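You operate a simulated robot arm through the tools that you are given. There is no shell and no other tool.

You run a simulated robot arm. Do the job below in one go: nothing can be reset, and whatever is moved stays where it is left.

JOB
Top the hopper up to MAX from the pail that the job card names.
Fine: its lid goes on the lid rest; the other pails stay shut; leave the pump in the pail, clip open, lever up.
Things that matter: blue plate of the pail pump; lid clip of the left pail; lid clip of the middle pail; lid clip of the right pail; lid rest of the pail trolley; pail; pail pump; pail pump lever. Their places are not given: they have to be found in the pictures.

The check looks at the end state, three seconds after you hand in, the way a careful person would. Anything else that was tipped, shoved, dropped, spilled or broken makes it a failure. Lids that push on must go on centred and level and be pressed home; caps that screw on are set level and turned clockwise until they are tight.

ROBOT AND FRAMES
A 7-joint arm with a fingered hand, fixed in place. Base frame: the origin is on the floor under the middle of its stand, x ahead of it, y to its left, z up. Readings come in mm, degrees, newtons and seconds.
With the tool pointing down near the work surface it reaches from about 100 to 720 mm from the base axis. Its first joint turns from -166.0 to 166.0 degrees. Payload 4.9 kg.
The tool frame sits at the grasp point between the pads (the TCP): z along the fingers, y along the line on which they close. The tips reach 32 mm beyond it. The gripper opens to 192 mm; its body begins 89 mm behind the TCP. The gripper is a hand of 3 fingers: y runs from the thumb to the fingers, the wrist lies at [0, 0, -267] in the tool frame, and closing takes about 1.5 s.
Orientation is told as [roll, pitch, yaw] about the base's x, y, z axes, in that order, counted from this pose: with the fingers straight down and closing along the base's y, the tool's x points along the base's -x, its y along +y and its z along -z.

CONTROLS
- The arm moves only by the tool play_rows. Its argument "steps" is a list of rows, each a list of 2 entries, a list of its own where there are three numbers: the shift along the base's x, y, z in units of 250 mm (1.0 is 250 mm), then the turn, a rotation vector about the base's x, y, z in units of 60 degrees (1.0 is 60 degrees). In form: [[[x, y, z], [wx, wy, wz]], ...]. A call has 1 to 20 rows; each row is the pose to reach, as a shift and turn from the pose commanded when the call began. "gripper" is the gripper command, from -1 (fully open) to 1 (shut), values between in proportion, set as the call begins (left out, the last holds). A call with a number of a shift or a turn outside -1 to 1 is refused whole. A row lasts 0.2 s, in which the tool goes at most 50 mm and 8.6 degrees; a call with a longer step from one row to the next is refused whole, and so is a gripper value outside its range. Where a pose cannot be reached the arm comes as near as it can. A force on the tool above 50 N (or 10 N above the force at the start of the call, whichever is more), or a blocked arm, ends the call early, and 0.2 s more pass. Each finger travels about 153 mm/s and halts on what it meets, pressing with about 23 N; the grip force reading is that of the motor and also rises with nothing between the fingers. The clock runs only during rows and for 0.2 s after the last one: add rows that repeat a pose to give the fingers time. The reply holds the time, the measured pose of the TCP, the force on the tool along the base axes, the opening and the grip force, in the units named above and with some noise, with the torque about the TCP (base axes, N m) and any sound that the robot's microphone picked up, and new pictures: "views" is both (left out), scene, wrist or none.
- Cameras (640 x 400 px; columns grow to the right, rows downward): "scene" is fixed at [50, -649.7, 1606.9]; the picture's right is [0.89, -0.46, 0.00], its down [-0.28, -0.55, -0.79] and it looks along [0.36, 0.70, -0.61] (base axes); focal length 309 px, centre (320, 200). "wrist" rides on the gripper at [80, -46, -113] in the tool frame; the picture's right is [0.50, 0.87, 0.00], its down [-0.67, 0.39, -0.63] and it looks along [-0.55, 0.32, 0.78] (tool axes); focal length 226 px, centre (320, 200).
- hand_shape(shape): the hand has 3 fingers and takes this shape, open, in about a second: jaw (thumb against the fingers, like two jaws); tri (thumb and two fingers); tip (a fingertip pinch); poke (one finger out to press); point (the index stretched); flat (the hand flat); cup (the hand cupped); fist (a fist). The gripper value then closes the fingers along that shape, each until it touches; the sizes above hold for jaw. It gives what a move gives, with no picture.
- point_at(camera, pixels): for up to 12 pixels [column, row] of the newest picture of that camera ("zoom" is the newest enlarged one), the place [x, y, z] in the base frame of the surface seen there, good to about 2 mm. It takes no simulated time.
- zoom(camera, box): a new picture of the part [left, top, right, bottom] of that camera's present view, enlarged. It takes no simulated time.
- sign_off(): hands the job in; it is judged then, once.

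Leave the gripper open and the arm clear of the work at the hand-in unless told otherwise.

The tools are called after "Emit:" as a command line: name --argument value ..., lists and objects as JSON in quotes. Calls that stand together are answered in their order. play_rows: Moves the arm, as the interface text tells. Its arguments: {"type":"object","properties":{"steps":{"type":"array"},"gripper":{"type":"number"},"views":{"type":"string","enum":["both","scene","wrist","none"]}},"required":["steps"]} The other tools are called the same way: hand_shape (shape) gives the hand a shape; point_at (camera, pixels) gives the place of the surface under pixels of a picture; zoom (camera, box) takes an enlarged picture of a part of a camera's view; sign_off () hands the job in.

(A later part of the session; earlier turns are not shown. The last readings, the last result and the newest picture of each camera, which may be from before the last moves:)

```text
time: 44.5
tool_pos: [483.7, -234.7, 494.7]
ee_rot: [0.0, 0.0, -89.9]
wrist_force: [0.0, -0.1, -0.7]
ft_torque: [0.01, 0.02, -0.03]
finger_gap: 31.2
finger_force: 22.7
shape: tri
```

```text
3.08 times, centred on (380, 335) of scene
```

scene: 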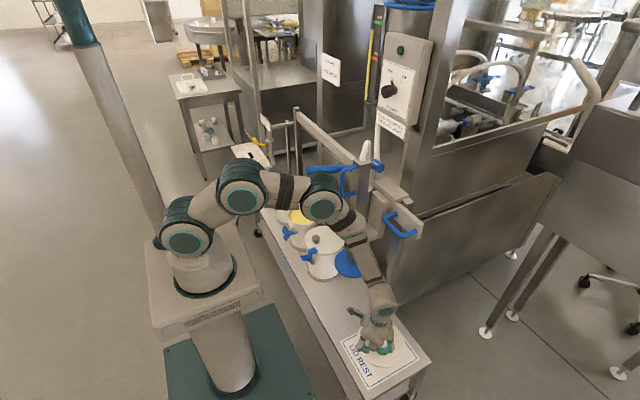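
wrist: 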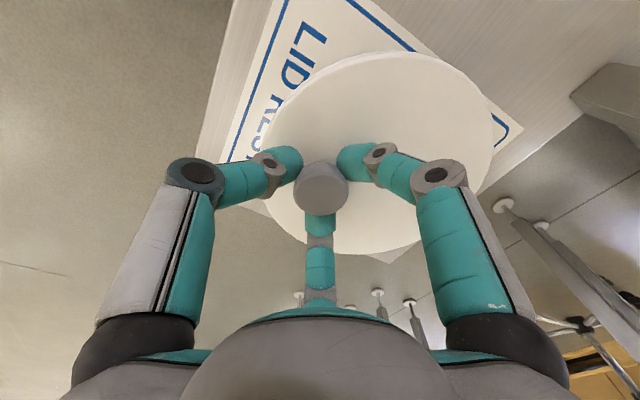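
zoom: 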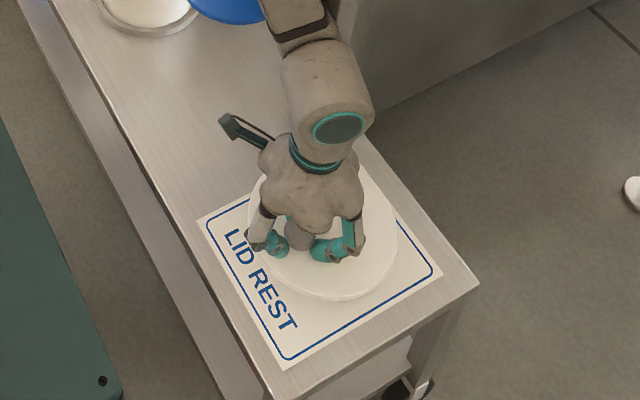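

Emit:
point_at --camera "zoom" --pixels '[[393, 232], [388, 265], [360, 290], [320, 294], [285, 285], [262, 268], [253, 200], [385, 200], [350, 170], [330, 275]]'

Emit:
point_at --camera "scene" --pixels '[[330, 190], [345, 215], [355, 240], [372, 260], [340, 200], [380, 295]]'

```text
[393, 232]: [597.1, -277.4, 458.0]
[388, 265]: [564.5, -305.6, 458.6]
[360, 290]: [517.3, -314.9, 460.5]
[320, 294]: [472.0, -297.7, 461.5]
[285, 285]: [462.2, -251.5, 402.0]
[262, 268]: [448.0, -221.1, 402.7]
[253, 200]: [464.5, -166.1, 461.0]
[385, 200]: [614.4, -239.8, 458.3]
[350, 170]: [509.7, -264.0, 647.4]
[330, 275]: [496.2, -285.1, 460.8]
```

```text
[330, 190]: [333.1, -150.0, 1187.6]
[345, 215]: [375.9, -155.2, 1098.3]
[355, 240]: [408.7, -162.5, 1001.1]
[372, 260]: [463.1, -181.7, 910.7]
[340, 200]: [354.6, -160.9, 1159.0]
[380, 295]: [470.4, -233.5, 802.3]
```

The lid is level and centred about (526, −227), which is good. Its top is about 35 mm below the TCP. I'll lower in small steps until the force shows contact.

Emit:
play_rows --steps '[[[0, 0, -0.04], [0, 0, 0]], [[0, -0.004, -0.08], [0, 0, 0]], [[0, -0.008, -0.11], [0, 0, 0]], [[0, -0.008, -0.13], [0, 0, 0]]]' --views "none"

Emit:
play_rows --steps '[[[0, 0, -0.008], [0, 0, 0]], [[0, 0, -0.016], [0, 0, 0]], [[0, 0, -0.024], [0, 0, 0]]]' --views "none"

```text
time: 45.5
tool_pos: [483.1, -235.2, 461.7]
ee_rot: [0.1, 0.0, -89.9]
wrist_force: [-0.5, -0.3, -0.7]
ft_torque: [0.0, 0.05, 0.04]
finger_gap: 31.4
finger_force: 23.2
shape: tri
```

```text
time: 46.3
tool_pos: [482.3, -234.5, 456.2]
ee_rot: [0.1, 0.0, -89.9]
wrist_force: [-0.2, -0.7, 0.0]
ft_torque: [-0.02, 0.02, 0.0]
finger_gap: 31.2
finger_force: 22.8
shape: tri
```

No contact yet (z≈456, force about 0). I'll keep lowering in 2 mm steps.

Emit:
play_rows --steps '[[[0, 0, -0.008], [0, 0, 0]], [[0, 0, -0.016], [0, 0, 0]]]' --views "none"

Emit:
play_rows --steps '[[[0, 0, -0.008], [0, 0, 0]], [[0, 0, -0.012], [0, 0, 0]]]' --views "scene"

Emit:
zoom --camera "scene" --box '[330, 290, 430, 390]'

```text
time: 46.9
tool_pos: [482.7, -233.9, 452.1]
ee_rot: [-0.1, -0.1, -89.8]
wrist_force: [0.6, -0.2, -1.1]
ft_torque: [-0.01, 0.05, 0.02]
finger_gap: 31.4
finger_force: 22.7
shape: tri
```

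```text
time: 47.5
tool_pos: [483.6, -234.8, 448.9]
ee_rot: [-0.1, 0.0, -90.1]
wrist_force: [-1.0, -0.1, 0.1]
ft_torque: [0.0, 0.01, -0.01]
finger_gap: 31.3
finger_force: 23.0
shape: tri
```

scene: 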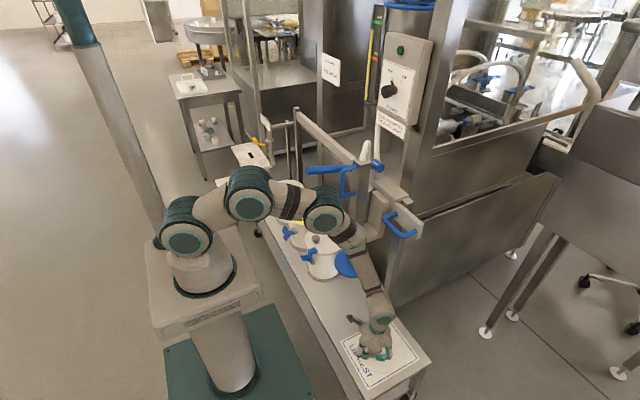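

```text
4.00 times, centred on (380, 340) of scene
```

zoom: 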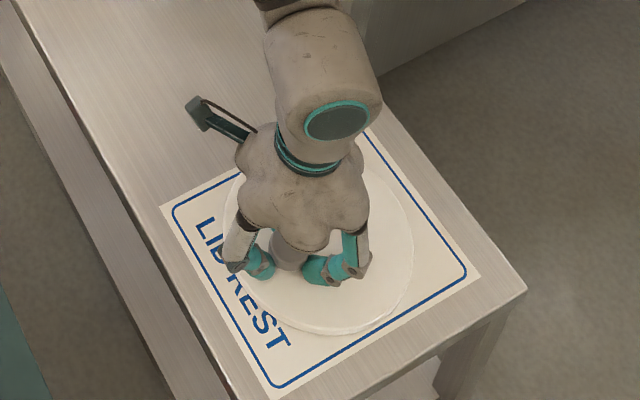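

Emit:
point_at --camera "zoom" --pixels '[[330, 325], [400, 280], [405, 235], [300, 310], [260, 300], [240, 200], [340, 260], [385, 215]]'

Emit:
play_rows --steps '[[[0, 0, -0.006], [0, 0, 0]], [[0, 0, -0.012], [0, 0, 0]]]' --views "none"

```text
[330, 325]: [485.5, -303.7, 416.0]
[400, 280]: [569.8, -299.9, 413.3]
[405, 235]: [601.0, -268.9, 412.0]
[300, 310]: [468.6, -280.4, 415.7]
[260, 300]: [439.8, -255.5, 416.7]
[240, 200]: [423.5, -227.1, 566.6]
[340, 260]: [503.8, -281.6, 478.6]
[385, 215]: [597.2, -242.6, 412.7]
```

```text
time: 48.1
tool_pos: [484.1, -235.0, 446.0]
ee_rot: [-0.1, 0.0, -90.0]
wrist_force: [0.0, 0.0, -0.8]
ft_torque: [0.05, -0.04, 0.0]
finger_gap: 31.1
finger_force: 23.3
shape: tri
```

Still no contact force. I'll continue in fine steps.

Emit:
play_rows --steps '[[[0, 0, -0.006], [0, 0, 0]], [[0, 0, -0.012], [0, 0, 0]]]' --views "none"

Emit:
play_rows --steps '[[[0, 0, -0.006], [0, 0, 0]], [[0, 0, -0.01], [0, 0, 0]]]' --views "none"

```text
time: 48.7
tool_pos: [483.4, -235.1, 443.9]
ee_rot: [0.0, 0.1, -90.0]
wrist_force: [-4.4, 1.5, 15.0]
ft_torque: [0.03, 0.1, -0.02]
finger_gap: 31.9
finger_force: 22.8
shape: tri
```

```text
time: 49.3
tool_pos: [484.4, -234.9, 441.2]
ee_rot: [0.1, -0.1, -89.9]
wrist_force: [-12.4, 0.6, 46.3]
ft_torque: [0.0, 0.99, -0.07]
finger_gap: 35.2
finger_force: 23.0
shape: tri
```

Contact: the lid is down (46 N). I'll ease up about 2 mm and open the fingers.

Emit:
play_rows --steps '[[[0, 0, 0.006], [0, 0, 0]], [[0, 0, 0.008], [0, 0, 0]]]' --views "none"

Emit:
play_rows --steps '[[[0, 0, 0], [0, 0, 0]], [[0, 0, 0], [0, 0, 0]], [[0, 0, 0], [0, 0, 0]], [[0, 0, 0], [0, 0, 0]]]' --gripper 0.1

Emit:
zoom --camera "scene" --box '[330, 290, 430, 390]'

```text
time: 49.9
tool_pos: [483.8, -233.2, 441.7]
ee_rot: [0.1, 0.0, -89.9]
wrist_force: [-2.4, -4.6, 18.7]
ft_torque: [-0.14, 0.16, 0.01]
finger_gap: 34.5
finger_force: 23.0
shape: tri
```

```text
time: 50.9
tool_pos: [483.1, -234.9, 440.7]
ee_rot: [0.0, 0.1, -90.0]
wrist_force: [-1.5, 0.2, 8.7]
ft_torque: [0.01, -0.16, 0.01]
finger_gap: 83.3
finger_force: 0.0
shape: tri
```

scene: 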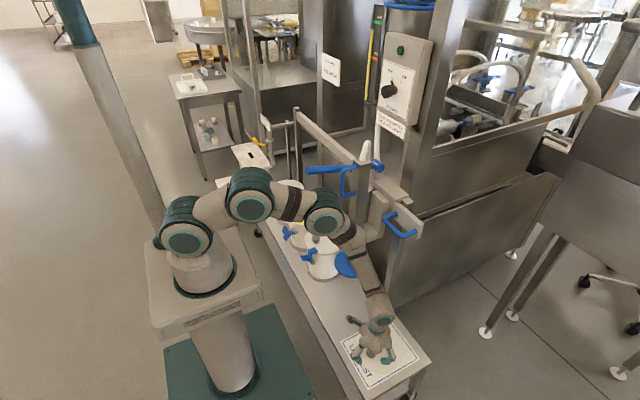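
wrist: 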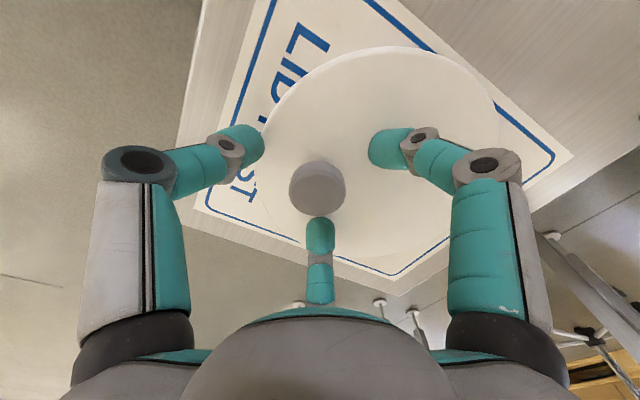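

```text
4.00 times, centred on (380, 340) of scene
```

zoom: 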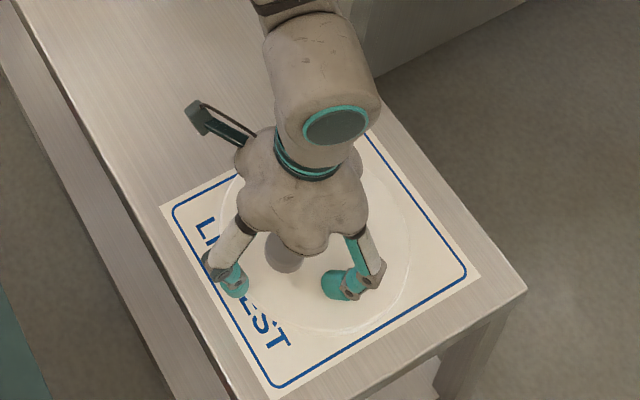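

Released. I'll raise straight up, clear of the lid, and check that it stays put.

Emit:
play_rows --steps '[[[0, 0, 0.03], [0, 0, 0]], [[0, 0, 0.1], [0, 0, 0]], [[0, 0, 0.22], [0, 0, 0]], [[0, 0, 0.38], [0, 0, 0]], [[0, 0, 0.55], [0, 0, 0]], [[0, 0, 0.72], [0, 0, 0]], [[0, 0, 0.9], [0, 0, 0]], [[0, 0, 1.0], [0, 0, 0]]]'

Emit:
point_at --camera "wrist" --pixels '[[358, 115], [325, 125], [300, 90], [400, 130], [370, 70]]'

```text
time: 52.7
tool_pos: [482.6, -235.2, 690.5]
ee_rot: [0.0, 0.0, -89.9]
wrist_force: [-0.2, 0.2, 0.6]
ft_torque: [-0.04, -0.07, -0.01]
finger_gap: 86.0
finger_force: 0.0
shape: tri
```

scene: 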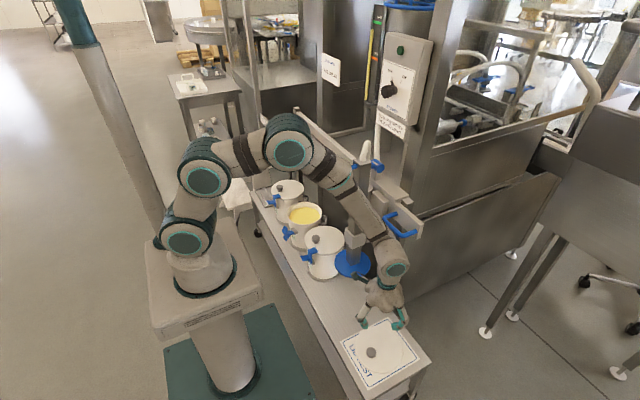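
wrist: 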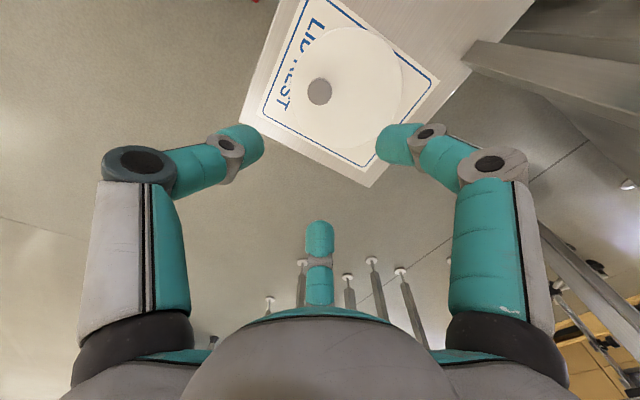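

```text
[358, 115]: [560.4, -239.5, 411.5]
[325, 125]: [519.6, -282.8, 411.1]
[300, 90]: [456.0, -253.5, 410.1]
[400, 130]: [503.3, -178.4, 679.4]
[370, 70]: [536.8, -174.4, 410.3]
```

The lid lies flat on the rest (top z≈411). Now I'll retreat in front and then study the pump closely.

Emit:
play_rows --steps '[[[-0.15, 0, 0.05], [0, 0, 0]], [[-0.32, 0, 0.1], [0, 0, 0]], [[-0.5, 0, 0.15], [0, 0, 0]], [[-0.66, 0, 0.2], [0, 0, 0]], [[-0.82, 0, 0.25], [0, 0, 0]]]'

Emit:
zoom --camera "scene" --box '[300, 140, 420, 290]'

```text
time: 53.9
tool_pos: [278.0, -234.6, 754.6]
ee_rot: [0.0, 0.0, -89.8]
wrist_force: [-0.6, 0.1, -0.2]
ft_torque: [-0.02, 0.02, 0.0]
finger_gap: 86.0
finger_force: 0.0
shape: tri
```

scene: 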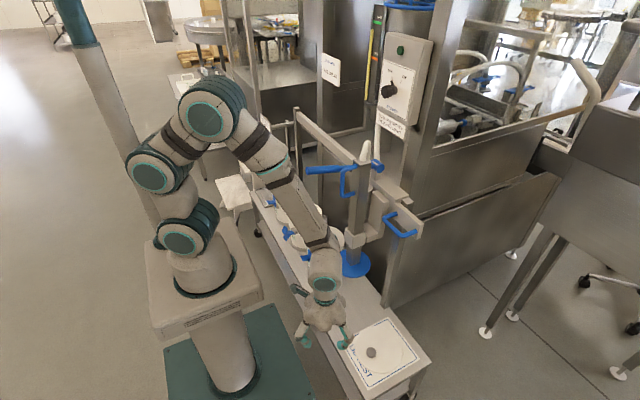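
wrist: 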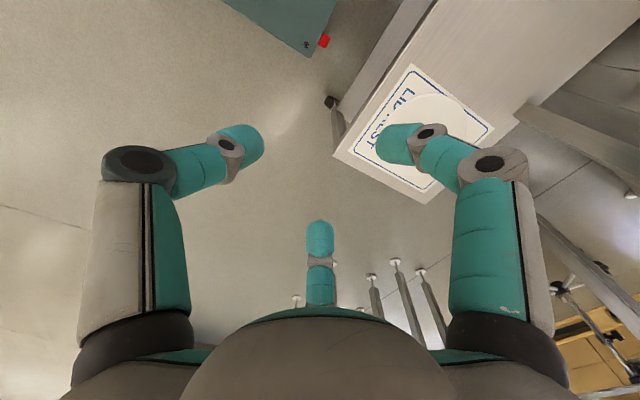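

```text
2.67 times, centred on (360, 215) of scene
```

zoom: 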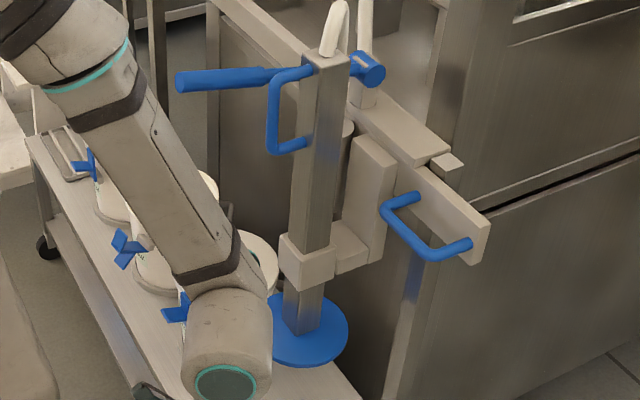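

Now I'll measure the D-handle, lever, column, clamp and carriage handle from this zoom.

Emit:
point_at --camera "zoom" --pixels '[[278, 75], [270, 110], [275, 150], [300, 145], [300, 75], [322, 65], [345, 65], [310, 110], [335, 110], [315, 320], [300, 300], [330, 300]]'

Emit:
point_at --camera "zoom" --pixels '[[180, 82], [225, 78], [262, 76], [370, 70], [380, 72], [362, 58], [272, 345], [345, 330], [310, 350], [280, 310], [340, 310], [290, 345]]'

Emit:
point_at --camera "zoom" --pixels '[[388, 205], [410, 195], [430, 250], [468, 243], [455, 220], [480, 230], [365, 180], [385, 160], [405, 140], [450, 162], [300, 245], [345, 130]]'

```text
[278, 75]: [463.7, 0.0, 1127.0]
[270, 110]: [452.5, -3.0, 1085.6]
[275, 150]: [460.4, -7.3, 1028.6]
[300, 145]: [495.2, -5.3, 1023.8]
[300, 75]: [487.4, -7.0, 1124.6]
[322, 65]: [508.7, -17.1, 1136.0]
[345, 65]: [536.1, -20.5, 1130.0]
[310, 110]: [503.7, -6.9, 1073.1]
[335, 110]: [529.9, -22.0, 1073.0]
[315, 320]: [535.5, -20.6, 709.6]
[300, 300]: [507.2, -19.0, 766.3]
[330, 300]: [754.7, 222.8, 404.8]
```

```text
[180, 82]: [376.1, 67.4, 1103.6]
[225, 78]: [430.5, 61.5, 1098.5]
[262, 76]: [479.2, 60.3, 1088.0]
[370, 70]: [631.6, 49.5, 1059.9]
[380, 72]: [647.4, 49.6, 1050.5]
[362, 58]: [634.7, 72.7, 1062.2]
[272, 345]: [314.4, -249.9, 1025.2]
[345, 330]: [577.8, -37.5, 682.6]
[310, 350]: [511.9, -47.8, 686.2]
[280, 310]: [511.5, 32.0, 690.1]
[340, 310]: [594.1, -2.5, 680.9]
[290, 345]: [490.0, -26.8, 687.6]
```

```text
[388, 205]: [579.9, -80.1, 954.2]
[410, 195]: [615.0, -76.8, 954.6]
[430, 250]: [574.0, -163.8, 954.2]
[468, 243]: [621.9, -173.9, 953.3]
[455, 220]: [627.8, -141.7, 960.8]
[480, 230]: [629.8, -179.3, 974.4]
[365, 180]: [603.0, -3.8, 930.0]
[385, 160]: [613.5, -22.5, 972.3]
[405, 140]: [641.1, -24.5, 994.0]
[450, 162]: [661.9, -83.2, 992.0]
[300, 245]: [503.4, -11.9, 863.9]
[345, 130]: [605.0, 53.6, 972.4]
```

The lever runs from about (376, 67, 1104) back to about (632, 60, 1060), beside the column on its +y side, and I need a better view of it. I'll raise the hand and look at the pump head from above and in front.

Emit:
play_rows --steps '[[[-0.02, 0, 0.17], [0, 0, 0]], [[-0.04, 0, 0.34], [0, 0, 0]], [[-0.04, 0, 0.51], [0, 0, 0]], [[-0.04, 0, 0.68], [0, 0, 0]], [[-0.04, 0, 0.85], [0, 0, 0]], [[-0.04, 0, 1.0], [0, 0, 0]]]' --views "none"

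Emit:
play_rows --steps '[[[0.0, 0.08, 0.14], [0, 0, 0.107]], [[0.0, 0.16, 0.28], [0, 0, 0.214]], [[0.0, 0.24, 0.42], [0, 0, 0.321]], [[0.0, 0.32, 0.56], [0, 0, 0.428]], [[0.0, 0.4, 0.7], [0, 0, 0.535]], [[0.0, 0.48, 0.84], [0, 0, 0.642]], [[0, 0.56, 1.0], [0, 0, 0.75]]]'

```text
time: 55.3
tool_pos: [267.6, -234.9, 1006.1]
ee_rot: [0.0, 0.1, -90.0]
wrist_force: [-0.3, 0.8, 0.0]
ft_torque: [0.0, -0.02, -0.02]
finger_gap: 85.8
finger_force: 0.1
shape: tri
```

```text
time: 56.9
tool_pos: [263.1, -96.3, 1255.9]
ee_rot: [0.0, 0.0, -44.9]
wrist_force: [0.3, 0.3, -0.1]
ft_torque: [0.03, 0.01, -0.01]
finger_gap: 86.1
finger_force: 0.0
shape: tri
```

scene: 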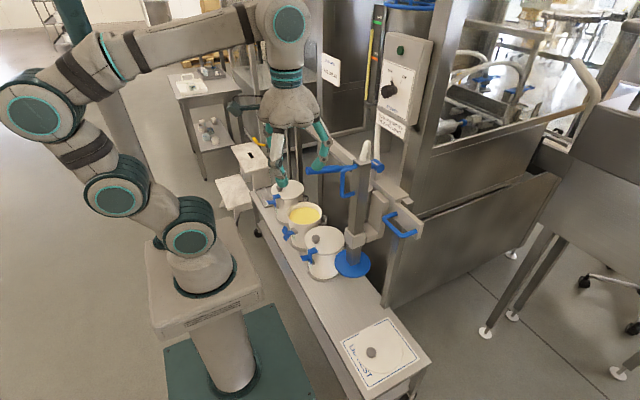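
wrist: 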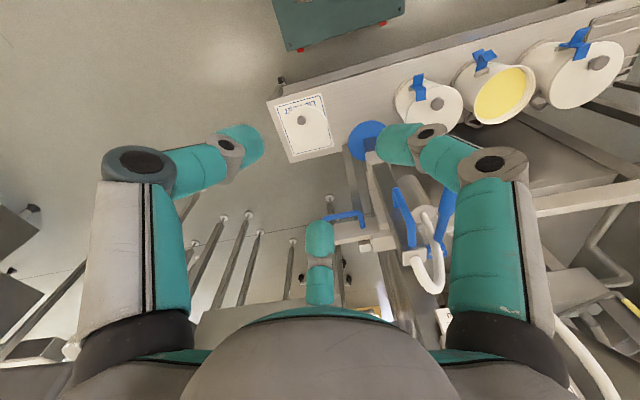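

The right finger hides the pump. I'll shift about 120 mm toward +y to centre it.

Emit:
play_rows --steps '[[[0.0, 0.12, 0], [0, 0, 0]], [[0.0, 0.24, 0], [0, 0, 0]], [[0.0, 0.36, 0], [0, 0, 0]], [[0.0, 0.48, 0.0], [0, 0, 0]]]' --views "wrist"

Emit:
zoom --camera "wrist" --box '[250, 80, 430, 280]'

```text
time: 57.9
tool_pos: [266.2, 25.9, 1254.2]
ee_rot: [-0.1, 0.0, -45.0]
wrist_force: [0.6, 0.5, 0.6]
ft_torque: [-0.01, 0.0, 0.02]
finger_gap: 86.3
finger_force: 0.0
shape: tri
```

wrist: 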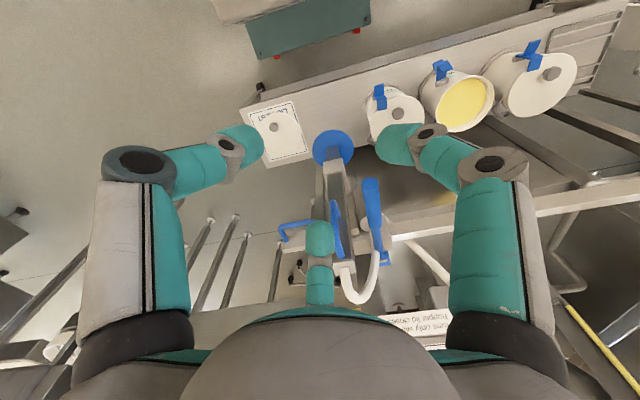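

```text
2.00 times, centred on (340, 180) of wrist
```

zoom: 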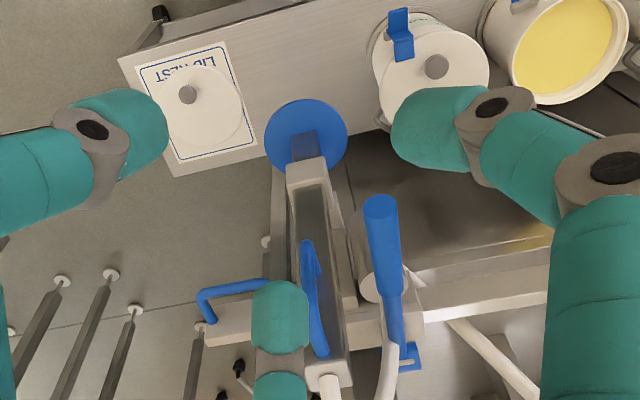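

Emit:
point_at --camera "zoom" --pixels '[[380, 205], [380, 215], [388, 260], [395, 310], [402, 340], [410, 357], [372, 285], [420, 340], [388, 375], [312, 280], [303, 245], [322, 345]]'

Emit:
point_at --camera "zoom" --pixels '[[270, 140], [345, 140], [305, 102], [330, 110], [280, 115], [280, 165], [335, 165], [300, 160], [295, 165], [318, 170], [335, 300], [345, 380]]'

```text
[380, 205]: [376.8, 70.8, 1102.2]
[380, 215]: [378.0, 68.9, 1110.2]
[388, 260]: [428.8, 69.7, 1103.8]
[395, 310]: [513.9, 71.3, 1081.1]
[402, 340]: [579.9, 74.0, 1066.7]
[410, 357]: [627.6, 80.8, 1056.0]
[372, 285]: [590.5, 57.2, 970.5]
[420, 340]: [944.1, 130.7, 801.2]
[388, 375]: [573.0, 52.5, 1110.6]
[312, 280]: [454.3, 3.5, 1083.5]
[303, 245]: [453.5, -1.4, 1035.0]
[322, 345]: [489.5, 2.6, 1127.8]
```

```text
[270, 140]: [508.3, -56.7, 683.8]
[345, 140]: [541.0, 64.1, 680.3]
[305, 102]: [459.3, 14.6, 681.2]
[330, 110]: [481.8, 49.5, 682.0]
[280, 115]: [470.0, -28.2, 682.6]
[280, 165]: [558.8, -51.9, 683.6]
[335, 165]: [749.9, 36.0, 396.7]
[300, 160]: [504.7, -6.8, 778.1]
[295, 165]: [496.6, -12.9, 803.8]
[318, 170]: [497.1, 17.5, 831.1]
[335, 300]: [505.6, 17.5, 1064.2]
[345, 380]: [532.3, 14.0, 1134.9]
```

Pump axis is about (525, 0), plate radius about 65, and the pails are about 225 mm apart, so the pump must travel about 447 mm in +y. The carriage handle (bar x≈574, y −164 to −80, z≈954) looks right for that, and the D-handle (x≈460, z 1025–1127) for lowering. I'll measure the cream level, pail rim and gauge before moving the pump.

Emit:
point_at --camera "wrist" --pixels '[[465, 105], [450, 115], [480, 95], [424, 85], [494, 95], [470, 72], [450, 130], [488, 120], [435, 120], [285, 225], [300, 222], [283, 238]]'

Emit:
zoom --camera "scene" --box '[355, 0, 405, 70]'

```text
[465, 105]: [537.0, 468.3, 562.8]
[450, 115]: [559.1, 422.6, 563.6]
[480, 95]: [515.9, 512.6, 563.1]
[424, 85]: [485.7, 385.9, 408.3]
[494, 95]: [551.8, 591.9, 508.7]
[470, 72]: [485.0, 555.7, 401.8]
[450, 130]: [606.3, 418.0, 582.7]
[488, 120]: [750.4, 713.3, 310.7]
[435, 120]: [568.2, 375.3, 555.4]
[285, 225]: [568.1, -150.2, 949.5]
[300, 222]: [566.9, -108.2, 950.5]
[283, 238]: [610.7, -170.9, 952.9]
```

```text
5.71 times, centred on (380, 35) of scene
```

zoom: 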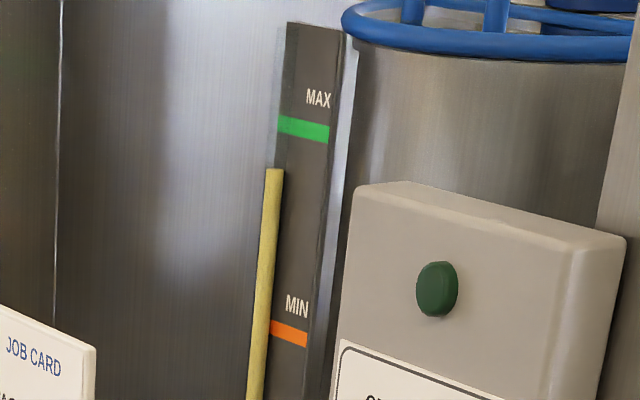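

Emit:
point_at --camera "zoom" --pixels '[[274, 172], [270, 200], [290, 126], [318, 131], [303, 128], [290, 335], [280, 335], [260, 350]]'

```text
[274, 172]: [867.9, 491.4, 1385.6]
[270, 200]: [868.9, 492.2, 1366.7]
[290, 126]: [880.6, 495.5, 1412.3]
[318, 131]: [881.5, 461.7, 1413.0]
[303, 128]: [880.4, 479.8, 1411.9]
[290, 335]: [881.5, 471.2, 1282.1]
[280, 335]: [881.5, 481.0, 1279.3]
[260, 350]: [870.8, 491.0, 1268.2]
```

Readings: cream surface z≈563, level column top z≈1386, MAX band z≈1412, so about 26 mm to fill. Next I'll turn the hand to yaw +90 (thumb toward +x), staying high, and move above the carriage handle at about (574, −122, 946).

Emit:
play_rows --steps '[[[0.0, -0.075, 0], [0, 0, 0.125]], [[0.0, -0.15, 0], [0, 0, 0.25]], [[0.0, -0.225, 0], [0, 0, 0.375]], [[0.0, -0.3, 0], [0, 0, 0.5]], [[0.0, -0.375, 0], [0, 0, 0.625]], [[0.0, -0.45, 0], [0, 0, 0.75]], [[0.0, -0.525, 0], [0, 0, 0.875]], [[0.0, -0.6, 0], [0, 0, 1.0]]]' --views "none"

Emit:
play_rows --steps '[[[0.08, 0, 0], [0, 0, 0.125]], [[0.16, 0, 0], [0, 0, 0.25]], [[0.24, 0, 0], [0, 0, 0.375]], [[0.32, 0, 0], [0, 0, 0.5]], [[0.4, 0, 0], [0, 0, 0.625]], [[0.48, 0, 0], [0, 0, 0.75]], [[0.56, 0, 0], [0, 0, 0.875]], [[0.64, 0, 0], [0, 0, 1.0]]]'

```text
time: 59.7
tool_pos: [267.2, -125.8, 1255.6]
ee_rot: [0.1, 0.0, 15.1]
wrist_force: [0.6, 0.7, -0.9]
ft_torque: [0.01, -0.02, 0.02]
finger_gap: 85.9
finger_force: 0.1
shape: tri
```

```text
time: 61.5
tool_pos: [428.7, -124.8, 1254.5]
ee_rot: [0.0, 0.1, 74.9]
wrist_force: [0.2, 0.2, -0.1]
ft_torque: [-0.01, -0.01, 0.01]
finger_gap: 86.4
finger_force: 0.1
shape: tri
```

scene: 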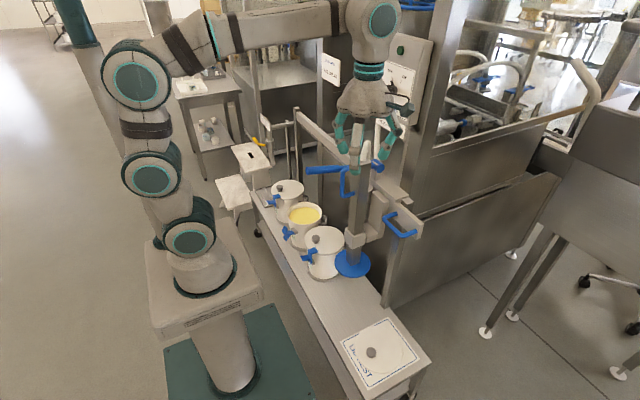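
wrist: 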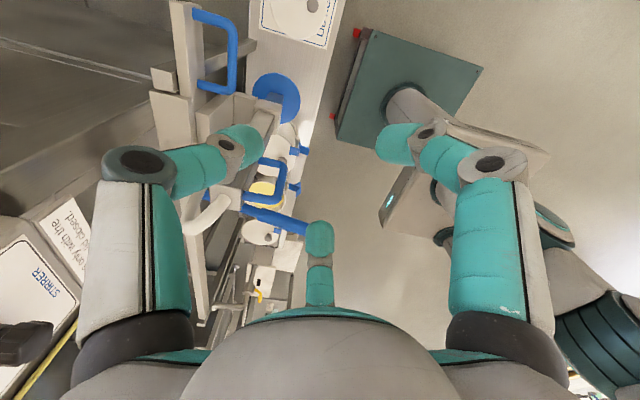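

The carriage handle is visible at wrist (200–235, 15–90). I'll finish the yaw, move over it, and measure it.

Emit:
point_at --camera "wrist" --pixels '[[233, 35], [233, 50], [232, 70], [228, 85], [205, 85], [200, 15], [225, 18], [175, 30], [185, 60], [160, 80], [165, 110], [215, 100]]'

Emit:
play_rows --steps '[[[0.12, 0, 0], [0, 0, 0.125]], [[0.24, 0, 0], [0, 0, 0.25]], [[0.36, 0, 0], [0, 0, 0.252]], [[0.48, 0, -0.04], [0, 0, 0.252]], [[0.57, 0, -0.1], [0, 0, 0.252]], [[0.57, 0, -0.2], [0, 0, 0.252]]]' --gripper 0.53

```text
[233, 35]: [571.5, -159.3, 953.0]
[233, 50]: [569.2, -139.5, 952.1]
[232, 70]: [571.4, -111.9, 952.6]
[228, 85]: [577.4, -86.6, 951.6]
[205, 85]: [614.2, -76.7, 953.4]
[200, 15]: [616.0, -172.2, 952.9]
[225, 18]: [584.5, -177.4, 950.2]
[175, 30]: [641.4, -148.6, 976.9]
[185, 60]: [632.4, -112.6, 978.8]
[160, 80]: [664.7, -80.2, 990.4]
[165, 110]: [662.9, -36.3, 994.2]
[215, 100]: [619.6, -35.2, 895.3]
```

```text
time: 62.9
tool_pos: [563.6, -37.3, 1202.1]
ee_rot: [-0.3, 1.8, 86.5]
wrist_force: [-0.7, 0.1, 0.1]
ft_torque: [0.04, 0.0, 0.0]
finger_gap: 45.4
finger_force: 0.1
shape: tri
out of reach, approached as far as the arm can: row 1, 2, 3, 4, 5, 6
```

scene: 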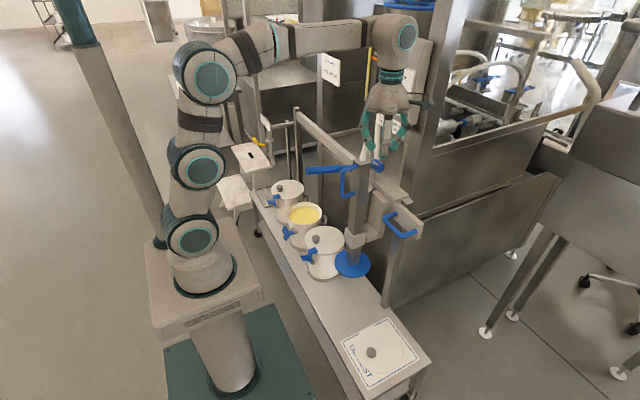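
wrist: 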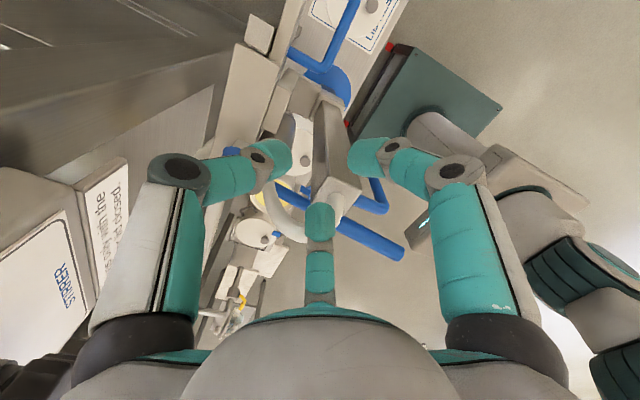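

That pose is out of reach (yaw near +90 hits a joint limit) and the arm drifted toward the pump top. Forces are near zero. I'll go straight up, back, and turn the yaw back.

Emit:
play_rows --steps '[[[0, 0, 0.1], [0, 0, -0.1]], [[-0.05, 0, 0.2], [0, 0, -0.2]], [[-0.15, 0, 0.22], [0, 0, -0.3]], [[-0.3, 0, 0.22], [0, 0, -0.42]], [[-0.45, 0, 0.22], [0, 0, -0.54]], [[-0.6, 0, 0.22], [0, 0, -0.66]]]'

```text
time: 64.3
tool_pos: [414.4, -38.7, 1256.8]
ee_rot: [-0.2, 1.9, 46.9]
wrist_force: [-1.0, -0.5, -0.5]
ft_torque: [0.03, 0.07, 0.02]
finger_gap: 45.4
finger_force: 0.0
shape: tri
```

scene: 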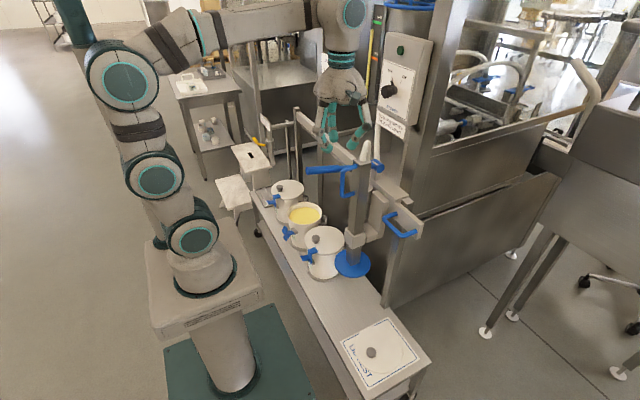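
wrist: 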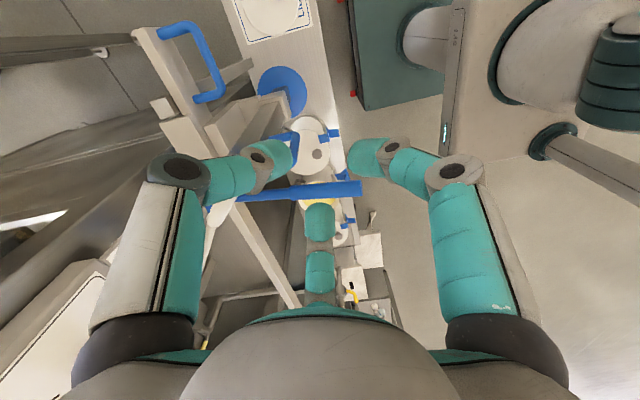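

The arm is back and level, except for about 1.9° residual pitch. Yaw toward −90 is well within range, so I'll grip the handle that way, with two fingers behind the bar and the thumb in front. First I'll correct the tilt, move to y≈−122, and turn to yaw −90.

Emit:
play_rows --steps '[[[-0.1, -0.08, 0], [0.0115, -0.0108, 0]], [[-0.2, -0.16, 0], [0.023, -0.0217, 0]], [[-0.3, -0.25, 0], [0.023, -0.0217, 0]], [[-0.36, -0.33, 0], [0.023, -0.0217, 0]]]' --views "none"

Emit:
play_rows --steps '[[[0, 0, 0], [0, 0, -0.14]], [[0, 0, 0], [0, 0, -0.28]], [[0, 0, 0], [0, 0, -0.42]], [[0, 0, 0], [0, 0, -0.56]], [[0, 0, 0], [0, 0, -0.7]], [[0, 0, 0], [0, 0, -0.84]], [[0, 0, 0], [0, 0, -0.98]]]' --views "none"

Emit:
play_rows --steps '[[[0, 0, 0], [0, 0, -0.14]], [[0, 0, 0], [0, 0, -0.28]], [[0, 0, 0], [0, 0, -0.42]], [[0, 0, 0], [0, 0, -0.56]], [[0, 0, 0], [0, 0, -0.7]], [[0, 0, 0], [0, 0, -0.84]], [[0, 0, 0], [0, 0, -0.98]]]' --views "none"

```text
time: 65.3
tool_pos: [325.5, -119.6, 1257.4]
ee_rot: [-0.2, -0.1, 47.0]
wrist_force: [1.1, 0.0, 0.2]
ft_torque: [0.05, -0.02, 0.0]
finger_gap: 45.4
finger_force: 0.1
shape: tri
```

```text
time: 66.9
tool_pos: [325.5, -121.3, 1257.9]
ee_rot: [-0.3, -0.1, -12.1]
wrist_force: [0.5, -0.3, -0.6]
ft_torque: [0.01, -0.01, 0.02]
finger_gap: 45.5
finger_force: 0.1
shape: tri
```

```text
time: 68.5
tool_pos: [325.4, -120.7, 1256.4]
ee_rot: [-0.4, -0.2, -70.8]
wrist_force: [0.8, 0.4, 0.6]
ft_torque: [0.0, 0.0, 0.03]
finger_gap: 45.3
finger_force: 0.1
shape: tri
```

Emit:
play_rows --steps '[[[0.16, -0.004, 0], [0, 0, -0.11]], [[0.33, -0.008, 0], [0, 0, -0.22]], [[0.5, -0.012, 0], [0, 0, -0.32]], [[0.67, -0.015, 0], [0, 0, -0.32]], [[0.84, -0.015, -0.05], [0, 0, -0.32]], [[0.98, -0.015, -0.12], [0, 0, -0.32]], [[0.98, -0.015, -0.3], [0, 0, -0.32]], [[0.98, -0.015, -0.48], [0, 0, -0.32]]]' --gripper 0.58

Emit:
zoom --camera "scene" --box '[340, 120, 460, 270]'

```text
time: 70.3
tool_pos: [571.3, -125.4, 1136.7]
ee_rot: [-0.2, -0.1, -89.8]
wrist_force: [0.9, -0.2, 0.6]
ft_torque: [0.06, 0.0, 0.0]
finger_gap: 40.6
finger_force: 0.0
shape: tri
```

scene: 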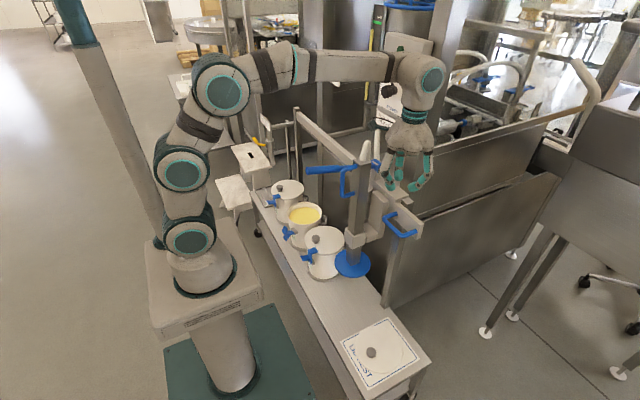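
wrist: 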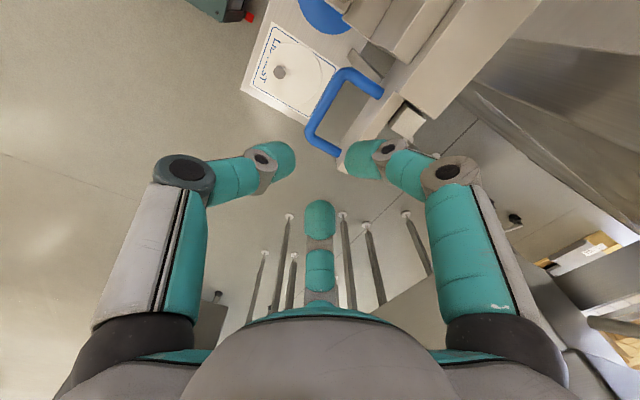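

```text
2.67 times, centred on (400, 195) of scene
```

zoom: 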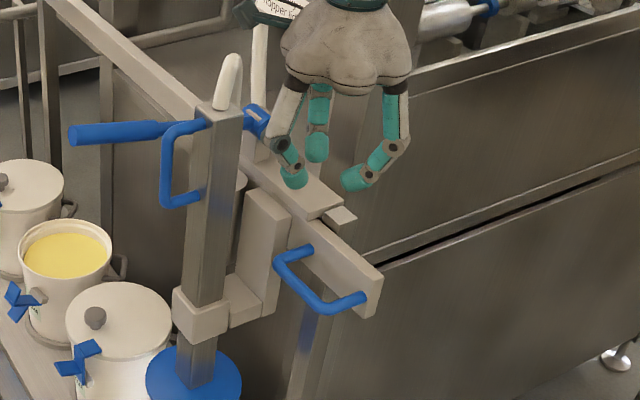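

The handle is clearly visible below. I'll measure it from this wrist view.

Emit:
point_at --camera "wrist" --pixels '[[340, 78], [328, 97], [320, 112], [312, 128], [320, 140], [338, 153], [360, 80], [380, 92], [335, 88], [322, 100], [345, 72], [395, 60]]'

```text
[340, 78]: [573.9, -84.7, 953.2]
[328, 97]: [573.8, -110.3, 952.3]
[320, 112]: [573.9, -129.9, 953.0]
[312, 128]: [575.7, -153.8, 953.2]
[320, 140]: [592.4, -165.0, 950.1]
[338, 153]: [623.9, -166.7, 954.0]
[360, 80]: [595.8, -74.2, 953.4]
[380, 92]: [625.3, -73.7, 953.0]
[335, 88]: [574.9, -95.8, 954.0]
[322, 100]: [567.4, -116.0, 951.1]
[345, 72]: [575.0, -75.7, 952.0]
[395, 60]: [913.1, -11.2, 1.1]
```

The bar is centred at (574, −121), top z≈953. I'll align and descend to TCP z≈985, then check.

Emit:
play_rows --steps '[[[0.008, 0.014, 0], [0, 0, 0]], [[0.008, 0.014, -0.15], [0, 0, 0]], [[0.008, 0.014, -0.3], [0, 0, 0]], [[0.008, 0.014, -0.45], [0, 0, 0]], [[0.008, 0.014, -0.55], [0, 0, 0]], [[0.008, 0.014, -0.605], [0, 0, 0]]]'

Emit:
zoom --camera "scene" --box '[340, 150, 460, 270]'

Emit:
zoom --camera "wrist" --box '[220, 90, 440, 290]'

```text
time: 71.7
tool_pos: [572.3, -120.3, 984.9]
ee_rot: [-0.2, -0.1, -89.8]
wrist_force: [-0.5, -2.6, 1.2]
ft_torque: [0.27, -0.04, 0.15]
finger_gap: 40.5
finger_force: 0.1
shape: tri
```

scene: 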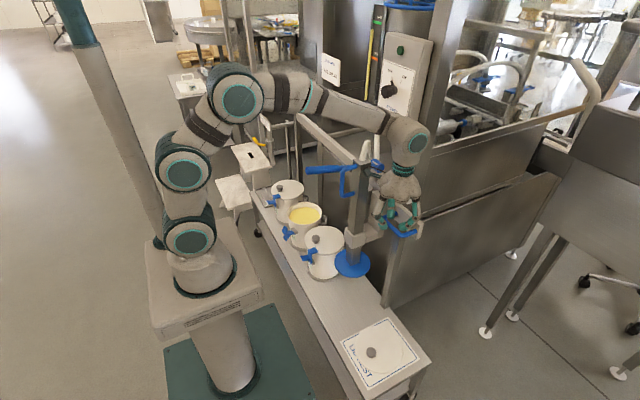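
wrist: 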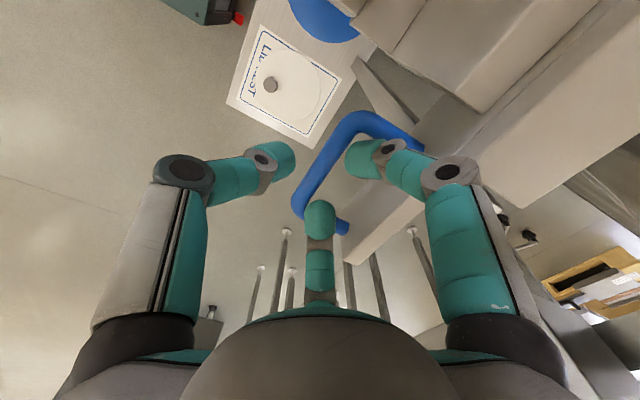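

```text
3.33 times, centred on (400, 210) of scene
```

zoom: 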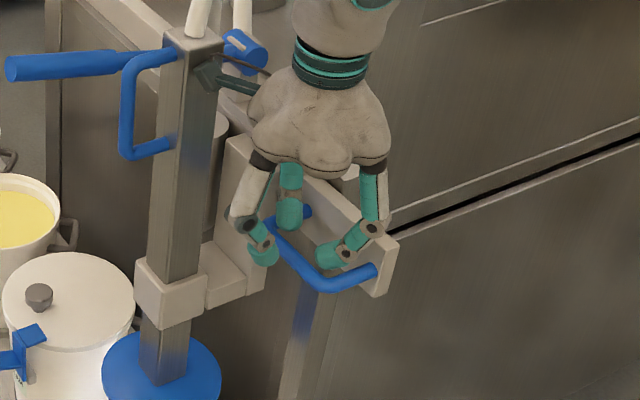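

```text
2.00 times, centred on (330, 190) of wrist
```

zoom: 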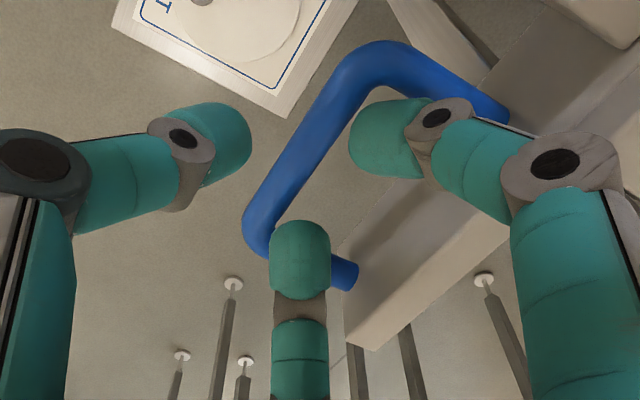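

At this height the camera bracket grazes the column, so a vertical grip here is poor. Better plan: come at the column's D-handle from the −y side with the tool pointing +y. Then one grip can slide the carriage and also lower the pump. I'll lift off and move away first.

Emit:
play_rows --steps '[[[0, -0.03, 0.04], [0, 0, 0]], [[0, -0.1, 0.14], [0, 0, 0]], [[0, -0.18, 0.28], [0, 0, 0]], [[-0.1, -0.26, 0.4], [0, 0, 0]], [[-0.22, -0.34, 0.46], [0, 0, 0]], [[-0.34, -0.42, 0.46], [0, 0, 0]], [[-0.43, -0.48, 0.46], [0, 0, 0]]]'

Emit:
zoom --camera "scene" --box '[300, 130, 430, 290]'

```text
time: 73.3
tool_pos: [464.3, -241.4, 1101.5]
ee_rot: [-0.3, -0.1, -89.8]
wrist_force: [-0.8, 0.0, -0.4]
ft_torque: [0.0, 0.0, 0.03]
finger_gap: 40.6
finger_force: 0.1
shape: tri
```

scene: 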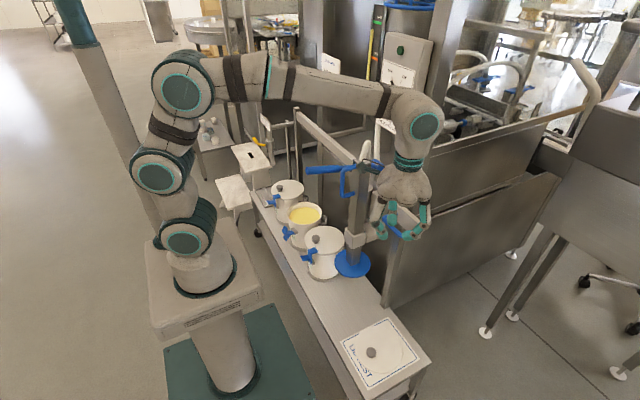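
wrist: 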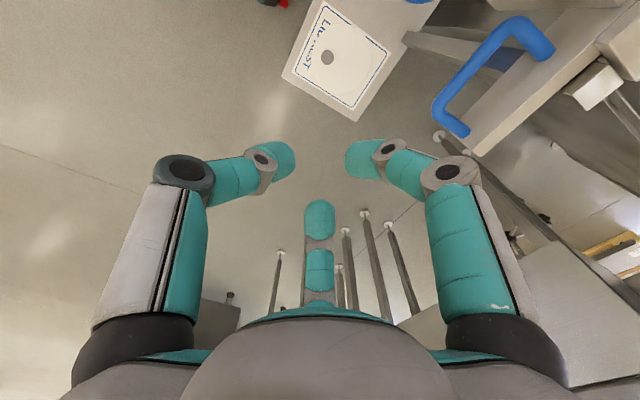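

```text
2.50 times, centred on (365, 210) of scene
```

zoom: 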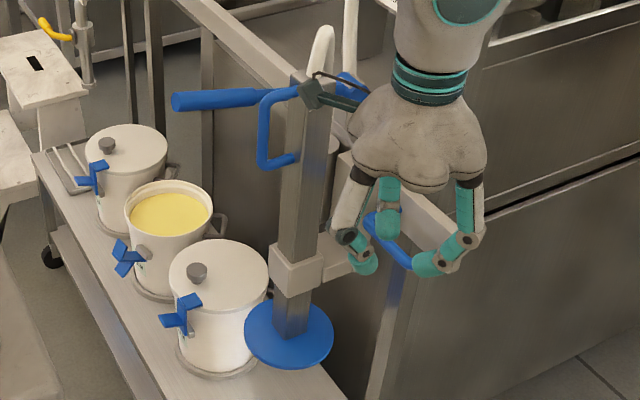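

The pump hasn't moved. I'll rotate the tool about base x by +60° so it points toward +y and down, and check it's reachable.

Emit:
play_rows --steps '[[[0, 0, 0], [0.14, 0, 0]], [[0, 0, 0], [0.28, 0, 0]], [[0, 0, 0], [0.42, 0, 0]], [[0, 0, 0], [0.56, 0, 0]], [[0, 0, 0], [0.7, 0, 0]], [[0, 0, 0], [0.84, 0, 0]], [[0, 0, 0], [1.0, 0, 0]]]'

```text
refused: row 7 steps farther than a row can; nothing moved
```

Emit:
play_rows --steps '[[[0, 0, 0], [0.13, 0, 0]], [[0, 0, 0], [0.26, 0, 0]], [[0, 0, 0], [0.39, 0, 0]], [[0, 0, 0], [0.52, 0, 0]], [[0, 0, 0], [0.65, 0, 0]], [[0, 0, 0], [0.78, 0, 0]], [[0, 0, 0], [0.91, 0, 0]], [[0, 0, 0], [1.0, 0, 0]]]'

```text
time: 75.1
tool_pos: [464.5, -240.7, 1102.1]
ee_rot: [0.5, 58.9, -89.3]
wrist_force: [0.3, 0.6, 1.6]
ft_torque: [-0.16, 0.02, -0.01]
finger_gap: 40.5
finger_force: 0.0
shape: tri
```

scene: 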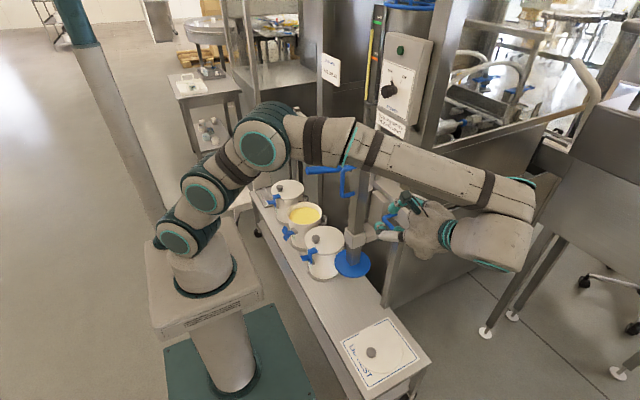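
wrist: 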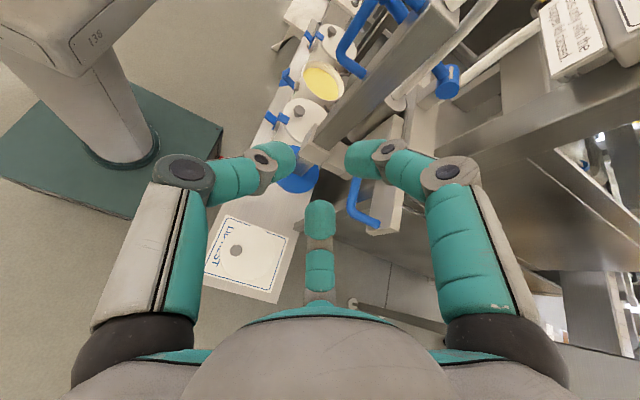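

Reached. The wrist view shows the D-handle at (365, 40). I'll check the forearm's 3D clearance to the pump top before approaching.

Emit:
point_at --camera "scene" --pixels '[[265, 150], [300, 140], [340, 150], [360, 160], [400, 175], [450, 190], [500, 215], [470, 215], [366, 148], [378, 165], [345, 172]]'

Emit:
point_at --camera "wrist" --pixels '[[345, 40], [350, 55], [360, 72], [345, 65], [360, 20], [385, 20], [400, 10], [370, 95], [400, 70], [420, 20], [447, 75], [455, 90]]'

```text
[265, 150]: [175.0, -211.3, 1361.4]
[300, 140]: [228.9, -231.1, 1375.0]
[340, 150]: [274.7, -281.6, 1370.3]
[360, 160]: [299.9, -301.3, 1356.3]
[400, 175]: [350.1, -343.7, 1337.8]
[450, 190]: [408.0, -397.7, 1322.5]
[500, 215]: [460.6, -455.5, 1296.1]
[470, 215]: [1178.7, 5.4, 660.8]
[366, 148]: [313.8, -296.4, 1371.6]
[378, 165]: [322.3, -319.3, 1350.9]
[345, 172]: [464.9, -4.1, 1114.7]
```

```text
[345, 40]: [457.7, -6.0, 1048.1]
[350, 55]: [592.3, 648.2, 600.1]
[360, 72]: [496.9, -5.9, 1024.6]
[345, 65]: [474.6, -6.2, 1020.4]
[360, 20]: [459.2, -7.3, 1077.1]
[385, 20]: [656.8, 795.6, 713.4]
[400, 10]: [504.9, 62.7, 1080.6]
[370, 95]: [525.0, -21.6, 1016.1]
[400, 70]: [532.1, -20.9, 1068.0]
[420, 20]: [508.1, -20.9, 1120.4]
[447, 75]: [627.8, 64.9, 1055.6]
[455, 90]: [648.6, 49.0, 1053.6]
```

The forearm is well above everything (z≥1300), and the bar is centred about (459, 0). Before approaching, I'll look at the "tip" pinch shape in free air as the grip for the bar.

Emit:
hand_shape --shape "tip"

Emit:
play_rows --steps '[[[0, 0, 0], [0, 0, 0]], [[0, 0, 0], [0, 0, 0]], [[0, 0, 0], [0, 0, 0]], [[0, 0, 0], [0, 0, 0]], [[0, 0, 0], [0, 0, 0]]]' --gripper 0.6

Emit:
zoom --camera "wrist" --box '[180, 90, 460, 300]'

Emit:
zoom --camera "scene" --box '[330, 170, 450, 280]'

```text
time: 76.0
tool_pos: [464.1, -241.6, 1099.7]
ee_rot: [-0.1, 58.8, -89.6]
wrist_force: [-0.1, 0.4, -0.8]
ft_torque: [0.0, -0.02, 0.0]
finger_gap: 192.0
finger_force: 0.1
shape: tip
```

```text
time: 77.2
tool_pos: [463.9, -242.0, 1101.0]
ee_rot: [-0.1, 58.8, -89.7]
wrist_force: [0.1, 0.4, -0.9]
ft_torque: [-0.02, 0.0, -0.01]
finger_gap: 38.8
finger_force: 0.1
shape: tip
```

scene: 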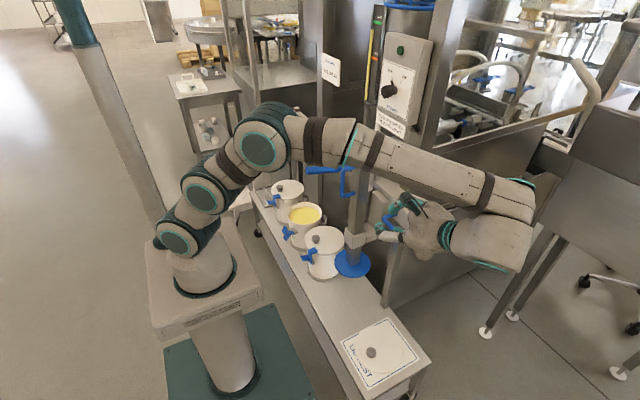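
wrist: 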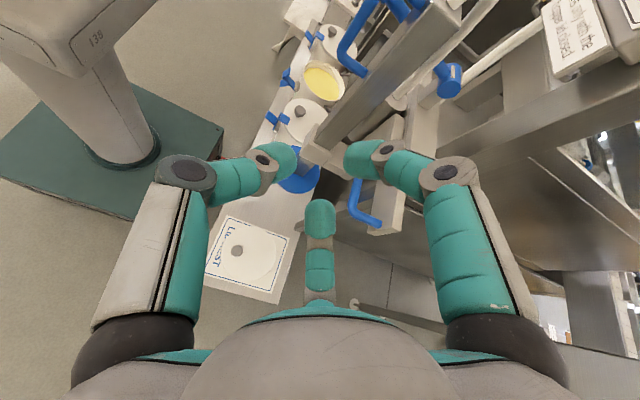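

```text
1.90 times, centred on (320, 195) of wrist
```

zoom: 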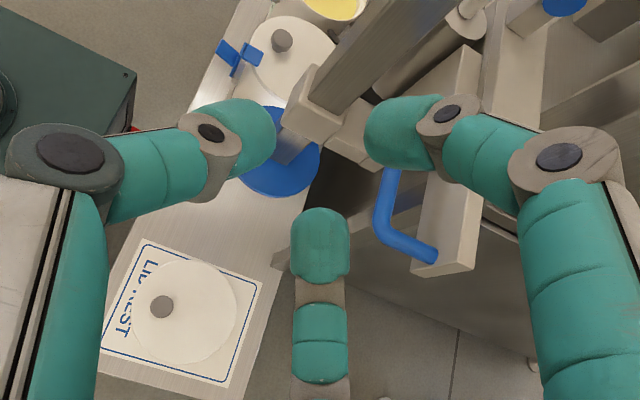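

```text
3.64 times, centred on (390, 225) of scene
```

zoom: 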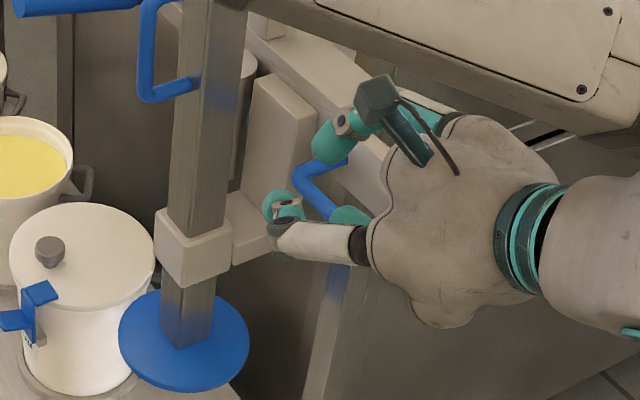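

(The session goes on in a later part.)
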